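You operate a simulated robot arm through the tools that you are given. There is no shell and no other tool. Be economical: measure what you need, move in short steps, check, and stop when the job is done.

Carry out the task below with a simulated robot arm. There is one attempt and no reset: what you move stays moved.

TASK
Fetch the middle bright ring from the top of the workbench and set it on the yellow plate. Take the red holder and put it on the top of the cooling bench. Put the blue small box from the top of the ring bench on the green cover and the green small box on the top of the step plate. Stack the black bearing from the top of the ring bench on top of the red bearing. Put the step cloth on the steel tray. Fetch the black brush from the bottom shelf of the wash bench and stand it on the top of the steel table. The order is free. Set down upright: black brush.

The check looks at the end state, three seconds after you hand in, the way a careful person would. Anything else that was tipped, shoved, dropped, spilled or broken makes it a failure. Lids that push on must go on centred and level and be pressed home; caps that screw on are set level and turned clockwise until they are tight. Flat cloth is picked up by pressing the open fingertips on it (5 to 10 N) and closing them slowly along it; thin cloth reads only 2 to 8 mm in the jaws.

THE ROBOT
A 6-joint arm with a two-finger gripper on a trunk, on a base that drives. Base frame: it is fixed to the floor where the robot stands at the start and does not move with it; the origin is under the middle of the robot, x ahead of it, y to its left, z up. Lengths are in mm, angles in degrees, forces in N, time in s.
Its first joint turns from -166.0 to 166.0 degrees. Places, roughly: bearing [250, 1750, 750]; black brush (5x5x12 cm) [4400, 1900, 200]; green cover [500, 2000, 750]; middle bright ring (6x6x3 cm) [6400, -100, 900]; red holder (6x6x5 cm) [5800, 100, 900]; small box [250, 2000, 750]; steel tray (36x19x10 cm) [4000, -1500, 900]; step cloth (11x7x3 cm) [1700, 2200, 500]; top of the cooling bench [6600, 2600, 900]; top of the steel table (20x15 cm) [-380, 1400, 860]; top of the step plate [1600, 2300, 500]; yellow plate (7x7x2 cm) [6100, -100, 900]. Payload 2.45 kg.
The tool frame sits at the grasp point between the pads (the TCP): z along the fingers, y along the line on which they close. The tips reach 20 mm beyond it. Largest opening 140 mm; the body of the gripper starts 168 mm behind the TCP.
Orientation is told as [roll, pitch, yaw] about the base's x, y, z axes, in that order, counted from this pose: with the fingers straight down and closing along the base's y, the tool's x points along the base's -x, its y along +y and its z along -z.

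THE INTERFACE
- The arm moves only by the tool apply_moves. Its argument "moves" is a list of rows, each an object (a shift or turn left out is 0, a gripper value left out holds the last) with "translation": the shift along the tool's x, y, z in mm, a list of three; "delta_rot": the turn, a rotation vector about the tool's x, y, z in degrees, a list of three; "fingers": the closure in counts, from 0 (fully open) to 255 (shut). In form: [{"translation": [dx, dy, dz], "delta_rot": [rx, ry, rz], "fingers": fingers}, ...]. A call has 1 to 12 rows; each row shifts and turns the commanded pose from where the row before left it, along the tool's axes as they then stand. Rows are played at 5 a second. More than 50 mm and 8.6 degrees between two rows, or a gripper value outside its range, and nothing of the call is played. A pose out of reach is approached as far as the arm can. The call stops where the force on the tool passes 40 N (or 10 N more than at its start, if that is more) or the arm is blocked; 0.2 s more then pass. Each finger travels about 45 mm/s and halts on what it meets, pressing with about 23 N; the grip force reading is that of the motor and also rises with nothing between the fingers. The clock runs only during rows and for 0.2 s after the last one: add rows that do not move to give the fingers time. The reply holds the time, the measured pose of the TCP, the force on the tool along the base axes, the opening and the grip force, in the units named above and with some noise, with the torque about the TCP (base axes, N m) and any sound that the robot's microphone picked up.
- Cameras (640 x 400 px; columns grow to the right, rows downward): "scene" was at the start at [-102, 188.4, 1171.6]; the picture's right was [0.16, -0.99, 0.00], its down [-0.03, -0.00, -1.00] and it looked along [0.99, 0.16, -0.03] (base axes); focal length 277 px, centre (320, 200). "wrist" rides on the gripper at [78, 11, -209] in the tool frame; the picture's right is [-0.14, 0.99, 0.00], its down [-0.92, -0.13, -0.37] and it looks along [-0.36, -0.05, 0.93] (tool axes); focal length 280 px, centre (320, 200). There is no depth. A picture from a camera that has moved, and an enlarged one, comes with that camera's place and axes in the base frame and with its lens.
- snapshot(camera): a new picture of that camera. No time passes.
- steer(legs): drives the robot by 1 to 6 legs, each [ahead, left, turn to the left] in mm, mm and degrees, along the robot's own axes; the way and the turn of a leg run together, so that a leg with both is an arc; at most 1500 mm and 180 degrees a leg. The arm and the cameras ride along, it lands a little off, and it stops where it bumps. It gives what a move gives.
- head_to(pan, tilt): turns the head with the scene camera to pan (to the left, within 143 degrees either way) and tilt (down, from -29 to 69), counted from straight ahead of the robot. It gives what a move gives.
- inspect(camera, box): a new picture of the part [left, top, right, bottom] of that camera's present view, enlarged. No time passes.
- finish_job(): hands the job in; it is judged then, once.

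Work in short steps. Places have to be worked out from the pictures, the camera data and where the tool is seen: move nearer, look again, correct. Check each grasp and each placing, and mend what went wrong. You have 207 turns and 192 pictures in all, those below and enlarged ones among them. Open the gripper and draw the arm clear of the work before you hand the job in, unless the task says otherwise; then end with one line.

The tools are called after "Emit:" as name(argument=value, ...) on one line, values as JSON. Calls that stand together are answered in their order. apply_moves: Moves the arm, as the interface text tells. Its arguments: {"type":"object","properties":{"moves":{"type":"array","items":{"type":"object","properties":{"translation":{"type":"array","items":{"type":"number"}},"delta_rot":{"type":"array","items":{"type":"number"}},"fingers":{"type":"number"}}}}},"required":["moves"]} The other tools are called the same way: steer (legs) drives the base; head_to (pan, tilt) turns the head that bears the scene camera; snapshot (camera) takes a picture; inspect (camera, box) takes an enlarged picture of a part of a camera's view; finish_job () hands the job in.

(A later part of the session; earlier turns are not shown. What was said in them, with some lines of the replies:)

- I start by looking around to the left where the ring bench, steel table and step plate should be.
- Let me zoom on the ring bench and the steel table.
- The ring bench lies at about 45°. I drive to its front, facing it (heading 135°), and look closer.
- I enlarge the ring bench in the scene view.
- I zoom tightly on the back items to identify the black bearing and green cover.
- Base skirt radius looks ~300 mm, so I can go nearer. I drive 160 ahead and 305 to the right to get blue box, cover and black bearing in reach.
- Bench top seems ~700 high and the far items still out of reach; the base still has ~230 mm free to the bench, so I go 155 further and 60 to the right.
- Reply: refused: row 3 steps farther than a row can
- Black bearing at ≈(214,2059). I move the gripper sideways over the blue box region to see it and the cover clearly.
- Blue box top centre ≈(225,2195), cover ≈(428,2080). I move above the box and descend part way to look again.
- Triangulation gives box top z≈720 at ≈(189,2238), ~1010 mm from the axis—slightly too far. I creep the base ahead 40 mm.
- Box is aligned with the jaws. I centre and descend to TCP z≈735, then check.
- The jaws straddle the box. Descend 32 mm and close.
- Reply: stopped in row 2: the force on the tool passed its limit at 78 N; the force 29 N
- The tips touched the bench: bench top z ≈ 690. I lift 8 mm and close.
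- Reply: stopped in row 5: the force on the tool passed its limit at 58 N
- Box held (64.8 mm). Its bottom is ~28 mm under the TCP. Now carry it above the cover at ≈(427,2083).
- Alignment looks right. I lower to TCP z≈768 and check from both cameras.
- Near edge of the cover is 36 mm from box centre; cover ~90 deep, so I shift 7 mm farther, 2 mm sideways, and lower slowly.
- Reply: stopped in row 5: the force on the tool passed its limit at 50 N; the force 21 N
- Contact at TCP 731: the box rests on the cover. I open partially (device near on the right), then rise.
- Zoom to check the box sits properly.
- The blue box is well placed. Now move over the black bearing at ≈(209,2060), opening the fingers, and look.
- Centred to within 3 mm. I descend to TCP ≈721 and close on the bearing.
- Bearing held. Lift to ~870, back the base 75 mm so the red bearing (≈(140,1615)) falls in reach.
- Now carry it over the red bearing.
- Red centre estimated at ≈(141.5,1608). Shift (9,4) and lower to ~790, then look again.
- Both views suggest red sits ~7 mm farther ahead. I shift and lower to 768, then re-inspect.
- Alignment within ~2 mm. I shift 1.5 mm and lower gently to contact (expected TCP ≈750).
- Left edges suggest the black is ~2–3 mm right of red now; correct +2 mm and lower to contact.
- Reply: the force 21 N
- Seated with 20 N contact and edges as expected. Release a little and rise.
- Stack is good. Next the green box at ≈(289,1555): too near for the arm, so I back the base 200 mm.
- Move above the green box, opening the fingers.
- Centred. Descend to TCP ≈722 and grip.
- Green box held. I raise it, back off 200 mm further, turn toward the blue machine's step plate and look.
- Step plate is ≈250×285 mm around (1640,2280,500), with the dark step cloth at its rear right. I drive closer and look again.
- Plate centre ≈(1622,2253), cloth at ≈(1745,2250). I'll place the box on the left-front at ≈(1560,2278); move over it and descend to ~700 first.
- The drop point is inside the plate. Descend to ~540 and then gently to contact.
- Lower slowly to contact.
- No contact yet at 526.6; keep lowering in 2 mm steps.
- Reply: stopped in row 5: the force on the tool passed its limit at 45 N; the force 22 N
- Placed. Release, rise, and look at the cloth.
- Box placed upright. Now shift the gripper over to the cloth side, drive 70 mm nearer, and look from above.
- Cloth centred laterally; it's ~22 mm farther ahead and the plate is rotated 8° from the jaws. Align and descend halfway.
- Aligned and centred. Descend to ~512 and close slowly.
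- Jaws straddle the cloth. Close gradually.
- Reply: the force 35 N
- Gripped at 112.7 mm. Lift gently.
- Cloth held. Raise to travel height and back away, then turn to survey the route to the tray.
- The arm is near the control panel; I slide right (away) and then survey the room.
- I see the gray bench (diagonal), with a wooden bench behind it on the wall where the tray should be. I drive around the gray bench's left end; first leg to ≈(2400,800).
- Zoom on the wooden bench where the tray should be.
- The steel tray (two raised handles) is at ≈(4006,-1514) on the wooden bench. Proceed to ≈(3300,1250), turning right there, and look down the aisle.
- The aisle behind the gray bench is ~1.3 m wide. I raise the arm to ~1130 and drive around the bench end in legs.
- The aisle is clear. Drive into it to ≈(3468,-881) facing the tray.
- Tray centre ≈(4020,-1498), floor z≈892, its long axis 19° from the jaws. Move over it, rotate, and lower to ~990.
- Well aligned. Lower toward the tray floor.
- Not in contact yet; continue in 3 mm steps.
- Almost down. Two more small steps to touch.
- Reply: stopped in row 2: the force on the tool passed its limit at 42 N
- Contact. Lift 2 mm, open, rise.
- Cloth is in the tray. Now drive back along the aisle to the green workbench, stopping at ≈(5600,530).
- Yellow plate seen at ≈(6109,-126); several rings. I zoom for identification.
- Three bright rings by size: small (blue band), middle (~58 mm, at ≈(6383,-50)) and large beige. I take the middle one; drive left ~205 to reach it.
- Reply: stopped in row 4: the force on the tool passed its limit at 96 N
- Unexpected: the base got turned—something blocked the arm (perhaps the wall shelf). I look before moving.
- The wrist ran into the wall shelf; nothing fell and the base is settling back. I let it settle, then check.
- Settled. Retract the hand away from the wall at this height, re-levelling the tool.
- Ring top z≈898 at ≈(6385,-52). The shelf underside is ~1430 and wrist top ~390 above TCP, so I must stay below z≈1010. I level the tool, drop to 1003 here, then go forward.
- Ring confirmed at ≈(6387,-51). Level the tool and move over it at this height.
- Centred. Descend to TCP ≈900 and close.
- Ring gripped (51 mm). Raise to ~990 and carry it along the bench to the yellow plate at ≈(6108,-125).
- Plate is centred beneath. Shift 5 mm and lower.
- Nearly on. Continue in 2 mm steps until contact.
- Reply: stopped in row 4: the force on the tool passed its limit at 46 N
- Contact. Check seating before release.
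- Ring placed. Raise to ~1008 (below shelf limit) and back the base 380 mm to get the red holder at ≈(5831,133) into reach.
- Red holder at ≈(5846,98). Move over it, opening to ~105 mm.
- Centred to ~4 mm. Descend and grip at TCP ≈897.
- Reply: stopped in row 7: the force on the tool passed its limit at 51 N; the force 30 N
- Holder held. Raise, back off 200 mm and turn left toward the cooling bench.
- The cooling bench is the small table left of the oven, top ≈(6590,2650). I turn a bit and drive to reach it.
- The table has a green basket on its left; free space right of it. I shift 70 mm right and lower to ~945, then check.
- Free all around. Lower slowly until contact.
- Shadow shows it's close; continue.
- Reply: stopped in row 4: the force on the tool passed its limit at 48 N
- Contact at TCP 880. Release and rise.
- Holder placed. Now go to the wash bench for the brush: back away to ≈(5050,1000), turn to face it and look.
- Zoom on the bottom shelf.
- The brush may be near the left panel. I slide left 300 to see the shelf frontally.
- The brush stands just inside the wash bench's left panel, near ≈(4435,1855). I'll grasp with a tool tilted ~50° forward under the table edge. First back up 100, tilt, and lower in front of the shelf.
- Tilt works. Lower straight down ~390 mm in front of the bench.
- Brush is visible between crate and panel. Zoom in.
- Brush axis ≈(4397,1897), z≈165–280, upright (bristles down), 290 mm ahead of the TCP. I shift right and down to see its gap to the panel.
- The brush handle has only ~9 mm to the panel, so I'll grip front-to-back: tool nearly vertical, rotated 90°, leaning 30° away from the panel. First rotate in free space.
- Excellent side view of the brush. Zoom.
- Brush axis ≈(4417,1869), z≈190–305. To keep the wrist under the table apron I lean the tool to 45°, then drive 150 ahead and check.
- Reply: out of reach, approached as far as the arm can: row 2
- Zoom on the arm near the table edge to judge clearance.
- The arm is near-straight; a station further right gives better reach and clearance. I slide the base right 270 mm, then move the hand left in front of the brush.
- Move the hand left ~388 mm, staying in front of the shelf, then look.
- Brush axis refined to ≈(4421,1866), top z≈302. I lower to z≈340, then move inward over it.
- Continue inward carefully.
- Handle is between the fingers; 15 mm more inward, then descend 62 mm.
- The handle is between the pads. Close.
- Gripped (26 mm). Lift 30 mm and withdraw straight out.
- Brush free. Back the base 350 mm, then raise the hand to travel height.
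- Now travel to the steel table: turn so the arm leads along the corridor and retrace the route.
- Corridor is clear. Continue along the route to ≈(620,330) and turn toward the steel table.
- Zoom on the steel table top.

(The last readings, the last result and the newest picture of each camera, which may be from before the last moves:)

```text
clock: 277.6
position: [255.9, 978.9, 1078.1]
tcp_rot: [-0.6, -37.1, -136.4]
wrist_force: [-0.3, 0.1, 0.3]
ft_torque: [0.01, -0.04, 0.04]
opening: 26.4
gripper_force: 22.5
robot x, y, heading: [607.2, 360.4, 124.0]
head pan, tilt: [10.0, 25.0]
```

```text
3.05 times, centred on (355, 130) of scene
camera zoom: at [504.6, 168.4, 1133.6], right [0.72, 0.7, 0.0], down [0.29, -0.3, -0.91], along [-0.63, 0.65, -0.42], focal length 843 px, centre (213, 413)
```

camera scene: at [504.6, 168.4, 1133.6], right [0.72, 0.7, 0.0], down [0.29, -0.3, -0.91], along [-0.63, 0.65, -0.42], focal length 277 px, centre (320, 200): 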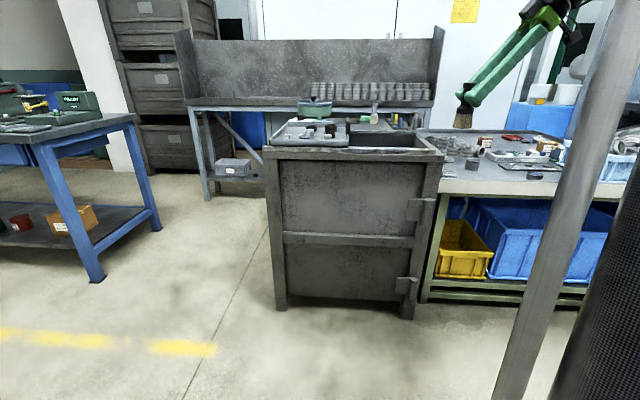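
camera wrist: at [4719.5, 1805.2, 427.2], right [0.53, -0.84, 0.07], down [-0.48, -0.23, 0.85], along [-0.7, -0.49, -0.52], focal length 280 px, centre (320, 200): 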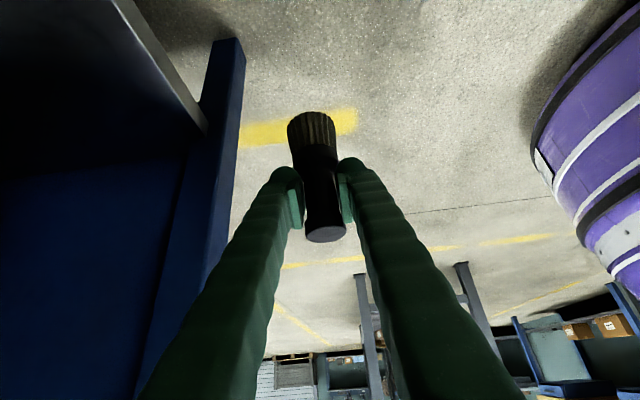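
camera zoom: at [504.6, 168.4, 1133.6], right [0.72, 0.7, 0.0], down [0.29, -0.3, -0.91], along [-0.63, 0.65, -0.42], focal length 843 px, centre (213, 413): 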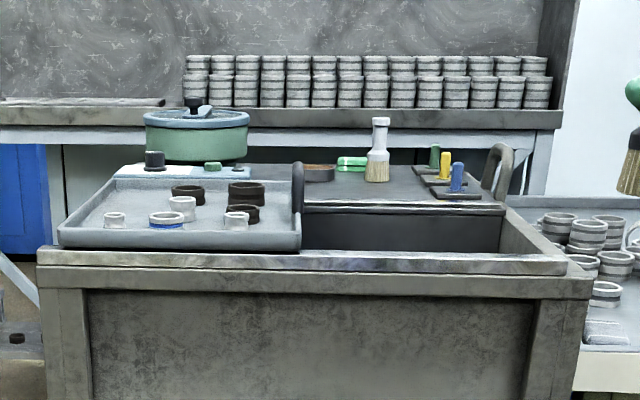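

The free spot behind the sink at (-380,1400) is clear; white brush ≈140 mm further back. Drive to the station ≈(200,690).

Emit:
steer(legs=[[490, 153, 0]])

Emit:
snapshot(camera="wrist")

Emit:
head_to(pan=5, tilt=25)

Emit:
snapshot(camera="scene")

```text
clock: 280.5
position: [-136.6, 1302.3, 1077.5]
tcp_rot: [-0.6, -36.9, -137.0]
wrist_force: [0.9, -0.1, -0.2]
ft_torque: [0.01, 0.0, -0.02]
opening: 25.9
gripper_force: 23.1
robot x, y, heading: [208.5, 676.9, 123.6]
head pan, tilt: [10.0, 25.0]
```

```text
47 pictures are left
camera wrist: at [10.1, 1419.7, 1196.3], right [0.59, -0.8, 0.07], down [-0.46, -0.26, 0.85], along [-0.66, -0.54, -0.52], focal length 280 px, centre (320, 200)
```

wrist: 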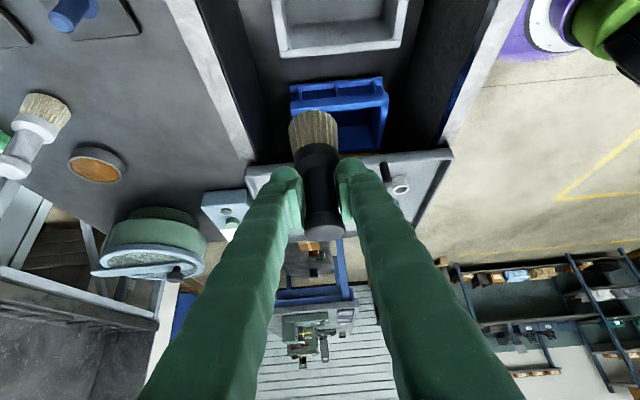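

```text
clock: 281.2
position: [-136.5, 1301.4, 1078.3]
tcp_rot: [-0.6, -37.1, -136.9]
wrist_force: [0.1, -0.1, -1.7]
ft_torque: [-0.04, -0.01, 0.01]
opening: 26.2
gripper_force: 23.3
robot x, y, heading: [212.2, 677.6, 123.6]
head pan, tilt: [5.0, 25.0]
```

```text
46 pictures are left
camera scene: at [109.9, 493.3, 1133.5], right [0.78, 0.62, 0.0], down [0.26, -0.33, -0.91], along [-0.57, 0.71, -0.42], focal length 277 px, centre (320, 200)
```

scene: 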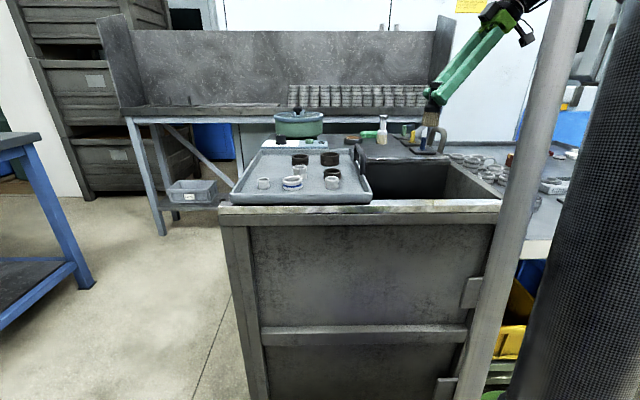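

Target brush spot ≈(-370,1398). Move inward and left over it at this height.

Emit:
apply_moves(moves=[{"translation": [0, -46, 0]}, {"translation": [0, -46, 0]}, {"translation": [0, -46, 0]}, {"translation": [0, -46, 0]}, {"translation": [0, -46, 0]}, {"translation": [-38.4, 0, 28.9]}, {"translation": [-38.3, 0, 28.9]}])

Emit:
snapshot(camera="wrist")

Emit:
inspect(camera="scene", box=[260, 60, 480, 200])

```text
clock: 282.8
position: [-362.6, 1406.4, 1078.7]
tcp_rot: [-0.6, -37.0, -137.0]
wrist_force: [0.4, 0.9, -0.9]
ft_torque: [-0.04, 0.07, 0.0]
opening: 26.4
gripper_force: 23.3
robot x, y, heading: [209.9, 674.5, 123.5]
head pan, tilt: [5.0, 25.0]
```

```text
45 pictures are left
camera wrist: at [-215.8, 1524.0, 1197.1], right [0.59, -0.8, 0.07], down [-0.46, -0.26, 0.85], along [-0.66, -0.54, -0.52], focal length 280 px, centre (320, 200)
```

wrist: 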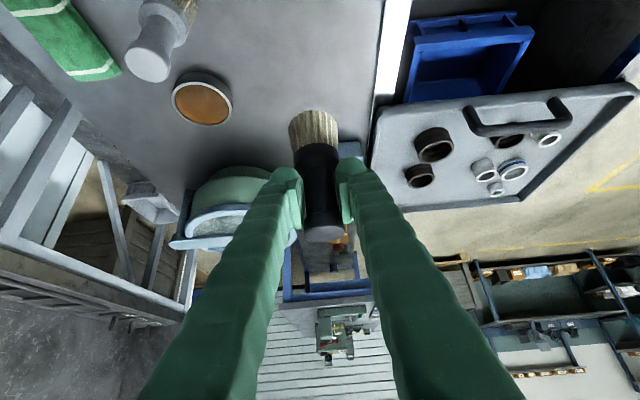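

```text
2.86 times, centred on (370, 130) of scene
camera zoom: at [109.8, 493.8, 1133.6], right [0.78, 0.62, 0.0], down [0.26, -0.33, -0.91], along [-0.57, 0.71, -0.42], focal length 790 px, centre (177, 400)
```

zoom: 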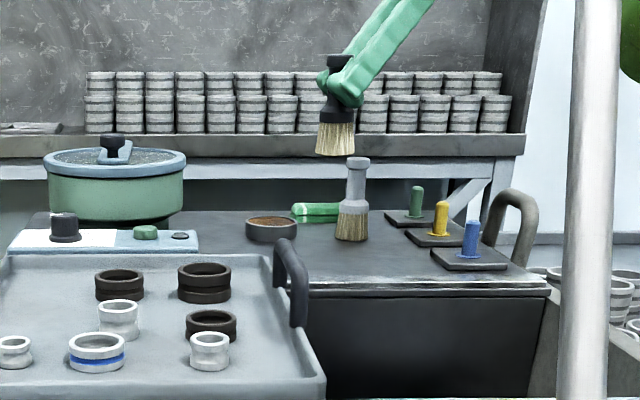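

The landing spot (≈(305,52) in the wrist view) is clear. Lower ~100 mm.

Emit:
apply_moves(moves=[{"translation": [28.9, 0, 38.3]}, {"translation": [28.9, 0, 38.3]}])

Emit:
snapshot(camera="wrist")

Emit:
inspect(camera="scene", box=[300, 70, 440, 180])

```text
clock: 283.4
position: [-363.5, 1404.5, 982.3]
tcp_rot: [-0.6, -36.9, -137.1]
wrist_force: [0.8, 0.9, -0.9]
ft_torque: [0.05, 0.01, -0.02]
opening: 26.3
gripper_force: 22.9
robot x, y, heading: [211.0, 674.9, 123.4]
head pan, tilt: [5.0, 25.0]
```

```text
43 pictures are left
camera wrist: at [-216.2, 1523.1, 1101.2], right [0.59, -0.8, 0.07], down [-0.46, -0.26, 0.85], along [-0.66, -0.54, -0.52], focal length 280 px, centre (320, 200)
```

wrist: 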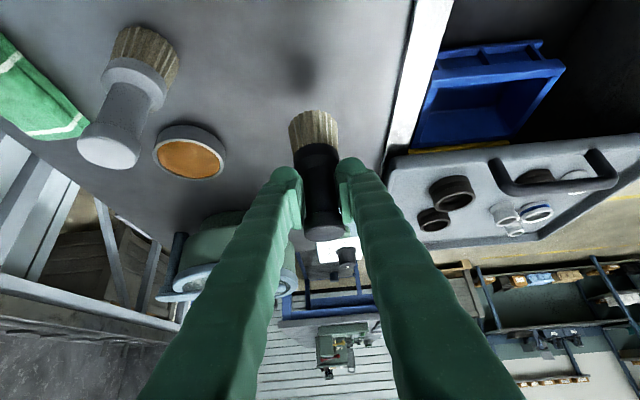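

```text
3.64 times, centred on (370, 125) of scene
camera zoom: at [109.9, 493.2, 1133.5], right [0.78, 0.62, 0.0], down [0.26, -0.33, -0.91], along [-0.57, 0.71, -0.42], focal length 1006 px, centre (138, 473)
```

zoom: 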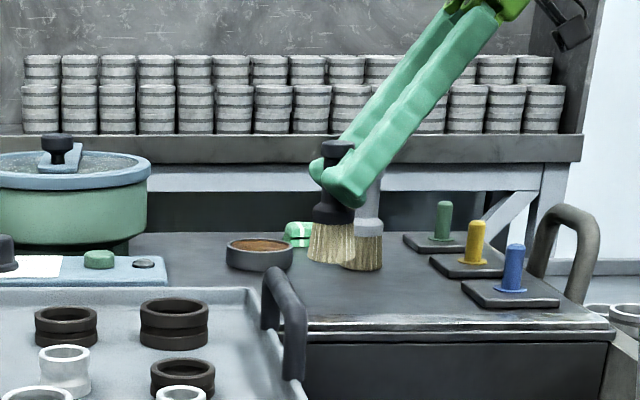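

Brush hangs vertical. Lower gently to contact.

Emit:
apply_moves(moves=[{"translation": [9, 0, 12]}, {"translation": [3.6, 0, 4.8]}, {"translation": [1.8, 0, 2.4]}, {"translation": [1.8, 0, 2.4]}, {"translation": [1.8, 0, 2.4]}, {"translation": [1.8, 0, 2.4]}, {"translation": [1.8, 0, 2.4]}, {"translation": [1.8, 0, 2.4]}])

Emit:
inspect(camera="scene", box=[300, 70, 440, 180])

```text
clock: 285.2
position: [-363.3, 1405.7, 944.4]
tcp_rot: [-0.6, -36.9, -137.1]
wrist_force: [-0.4, 0.6, -1.3]
ft_torque: [0.02, 0.03, 0.0]
opening: 26.2
gripper_force: 23.4
robot x, y, heading: [207.8, 675.7, 123.8]
head pan, tilt: [5.0, 25.0]
```

```text
3.64 times, centred on (370, 125) of scene
camera zoom: at [109.8, 493.3, 1133.5], right [0.78, 0.62, 0.0], down [0.26, -0.33, -0.91], along [-0.57, 0.71, -0.42], focal length 1006 px, centre (138, 473)
```

zoom: 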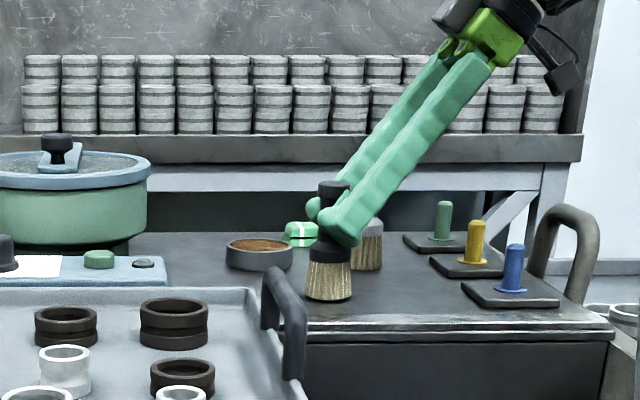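

Emit:
apply_moves(moves=[{"translation": [1.8, 0, 2.4]}, {"translation": [1.8, 0, 2.4]}, {"translation": [1.8, 0, 2.4]}, {"translation": [1.8, 0, 2.4]}, {"translation": [1.8, 0, 2.4]}, {"translation": [1.8, 0, 2.4]}])

Emit:
inspect(camera="scene", box=[330, 100, 430, 170])

```text
clock: 286.2
position: [-363.4, 1404.3, 934.2]
tcp_rot: [-0.7, -37.1, -136.9]
wrist_force: [0.9, 0.0, 15.3]
ft_torque: [-0.25, -0.07, 0.0]
opening: 26.4
gripper_force: 22.7
robot x, y, heading: [208.8, 676.8, 123.6]
head pan, tilt: [5.0, 25.0]
stopped in row 5: the force on the tool passed its limit at 46 N (the readings are from after the stop); the commanded pose is now the measured one
```

```text
5.71 times, centred on (380, 135) of scene
camera zoom: at [110.1, 493.0, 1133.5], right [0.78, 0.62, 0.0], down [0.26, -0.33, -0.91], along [-0.57, 0.71, -0.42], focal length 1580 px, centre (-23, 571)
```

zoom: 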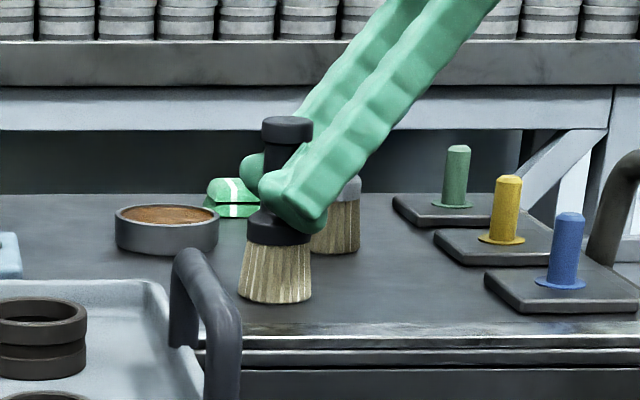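

Contact with the brush upright. Release and retract along the tool axis.

Emit:
apply_moves(moves=[{"translation": [-0.6, 0, -0.8]}, {"fingers": 215}, {"fingers": 170}, {"fingers": 130}, {}, {}])

Emit:
inspect(camera="scene", box=[330, 100, 430, 170])

```text
clock: 287.6
position: [-363.4, 1407.1, 935.3]
tcp_rot: [-0.7, -37.0, -137.0]
wrist_force: [-0.3, -0.5, 0.0]
ft_torque: [0.0, 0.01, -0.01]
opening: 68.7
gripper_force: 0.0
robot x, y, heading: [211.7, 678.8, 123.5]
head pan, tilt: [5.0, 25.0]
```

```text
5.71 times, centred on (380, 135) of scene
camera zoom: at [109.7, 493.5, 1133.5], right [0.78, 0.62, 0.0], down [0.26, -0.33, -0.91], along [-0.57, 0.71, -0.42], focal length 1580 px, centre (-23, 571)
```

zoom: 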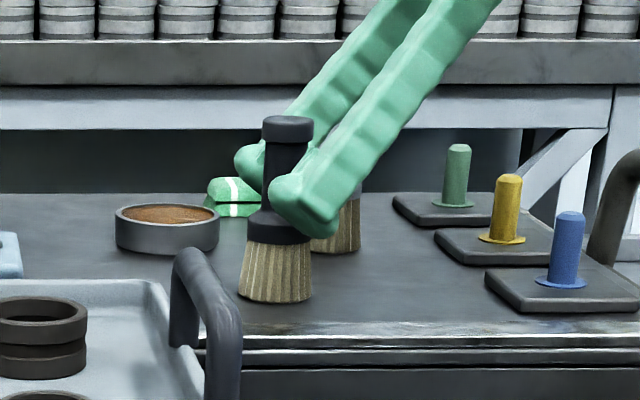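

Brush stands freely. Retract.

Emit:
apply_moves(moves=[{"translation": [0, 0, -40]}, {"translation": [0, 0, -40]}, {"translation": [0, 0, -40]}, {"translation": [-28.9, 0, -38.3]}, {"translation": [0, 45, 0]}, {"translation": [0, 45, 0]}, {"translation": [0, 45, 0]}])

Emit:
inspect(camera="scene", box=[260, 70, 480, 200])

```text
clock: 289.2
position: [-218.2, 1355.3, 1076.1]
tcp_rot: [-0.6, -37.1, -136.9]
wrist_force: [0.2, 0.5, -0.5]
ft_torque: [-0.09, -0.04, 0.04]
opening: 68.8
gripper_force: 0.1
robot x, y, heading: [209.0, 680.2, 123.8]
head pan, tilt: [5.0, 25.0]
```

```text
2.91 times, centred on (370, 135) of scene
camera zoom: at [109.6, 493.8, 1133.6], right [0.78, 0.62, 0.0], down [0.26, -0.33, -0.91], along [-0.57, 0.71, -0.42], focal length 805 px, centre (174, 389)
```

zoom: 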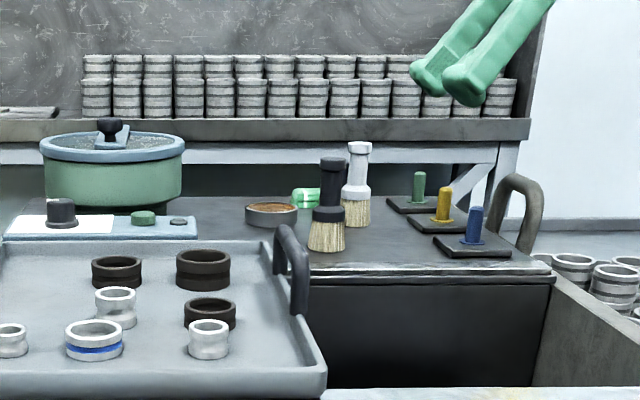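

Brush is standing. Back off clear of the table and take a last look at the ring bench.

Emit:
steer(legs=[[-350, 0, 0]])

Emit:
head_to(pan=-20, tilt=20)

Emit:
snapshot(camera="scene")

```text
clock: 291.5
position: [-23.3, 1066.3, 1075.9]
tcp_rot: [-0.8, -37.2, -137.1]
wrist_force: [0.0, 0.4, 0.0]
ft_torque: [0.01, 0.02, -0.01]
opening: 68.8
gripper_force: 0.2
robot x, y, heading: [400.7, 387.6, 123.5]
head pan, tilt: [5.0, 25.0]
```

```text
clock: 292.4
position: [-24.2, 1065.5, 1076.0]
tcp_rot: [-0.6, -37.1, -137.0]
wrist_force: [-0.2, -0.2, 0.4]
ft_torque: [0.0, -0.01, 0.01]
opening: 68.8
gripper_force: 0.0
robot x, y, heading: [402.0, 384.1, 123.5]
head pan, tilt: [-20.0, 20.0]
```

```text
37 pictures are left
camera scene: at [337.4, 222.4, 1141.6], right [0.97, 0.23, 0.0], down [0.08, -0.33, -0.94], along [-0.22, 0.91, -0.34], focal length 277 px, centre (320, 200)
```

scene: 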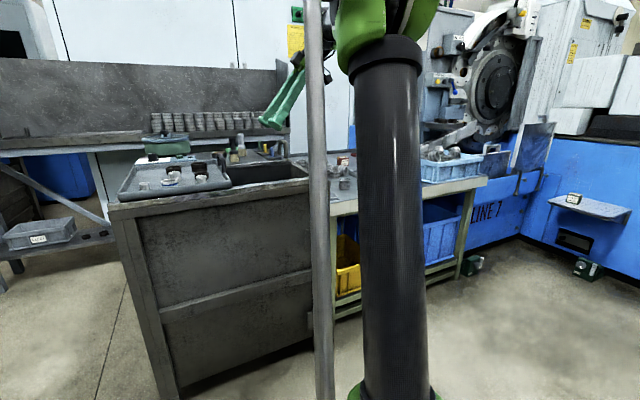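

Everything is in place, and the gripper is open and clear of the work, so I hand the job in.

Emit:
finish_job()

```text
The job is handed in.
```

All seven items are placed and the job is handed in: the black brush is standing upright on the steel table, and each of the others was seen in its place by camera after release. While I reached for the ring the wrist ran into the wall shelf above the workbench, but nothing fell. The ring I took as "middle" is the plain bright one, about 51 mm across and middle by size; it was also the nearest to the position given.
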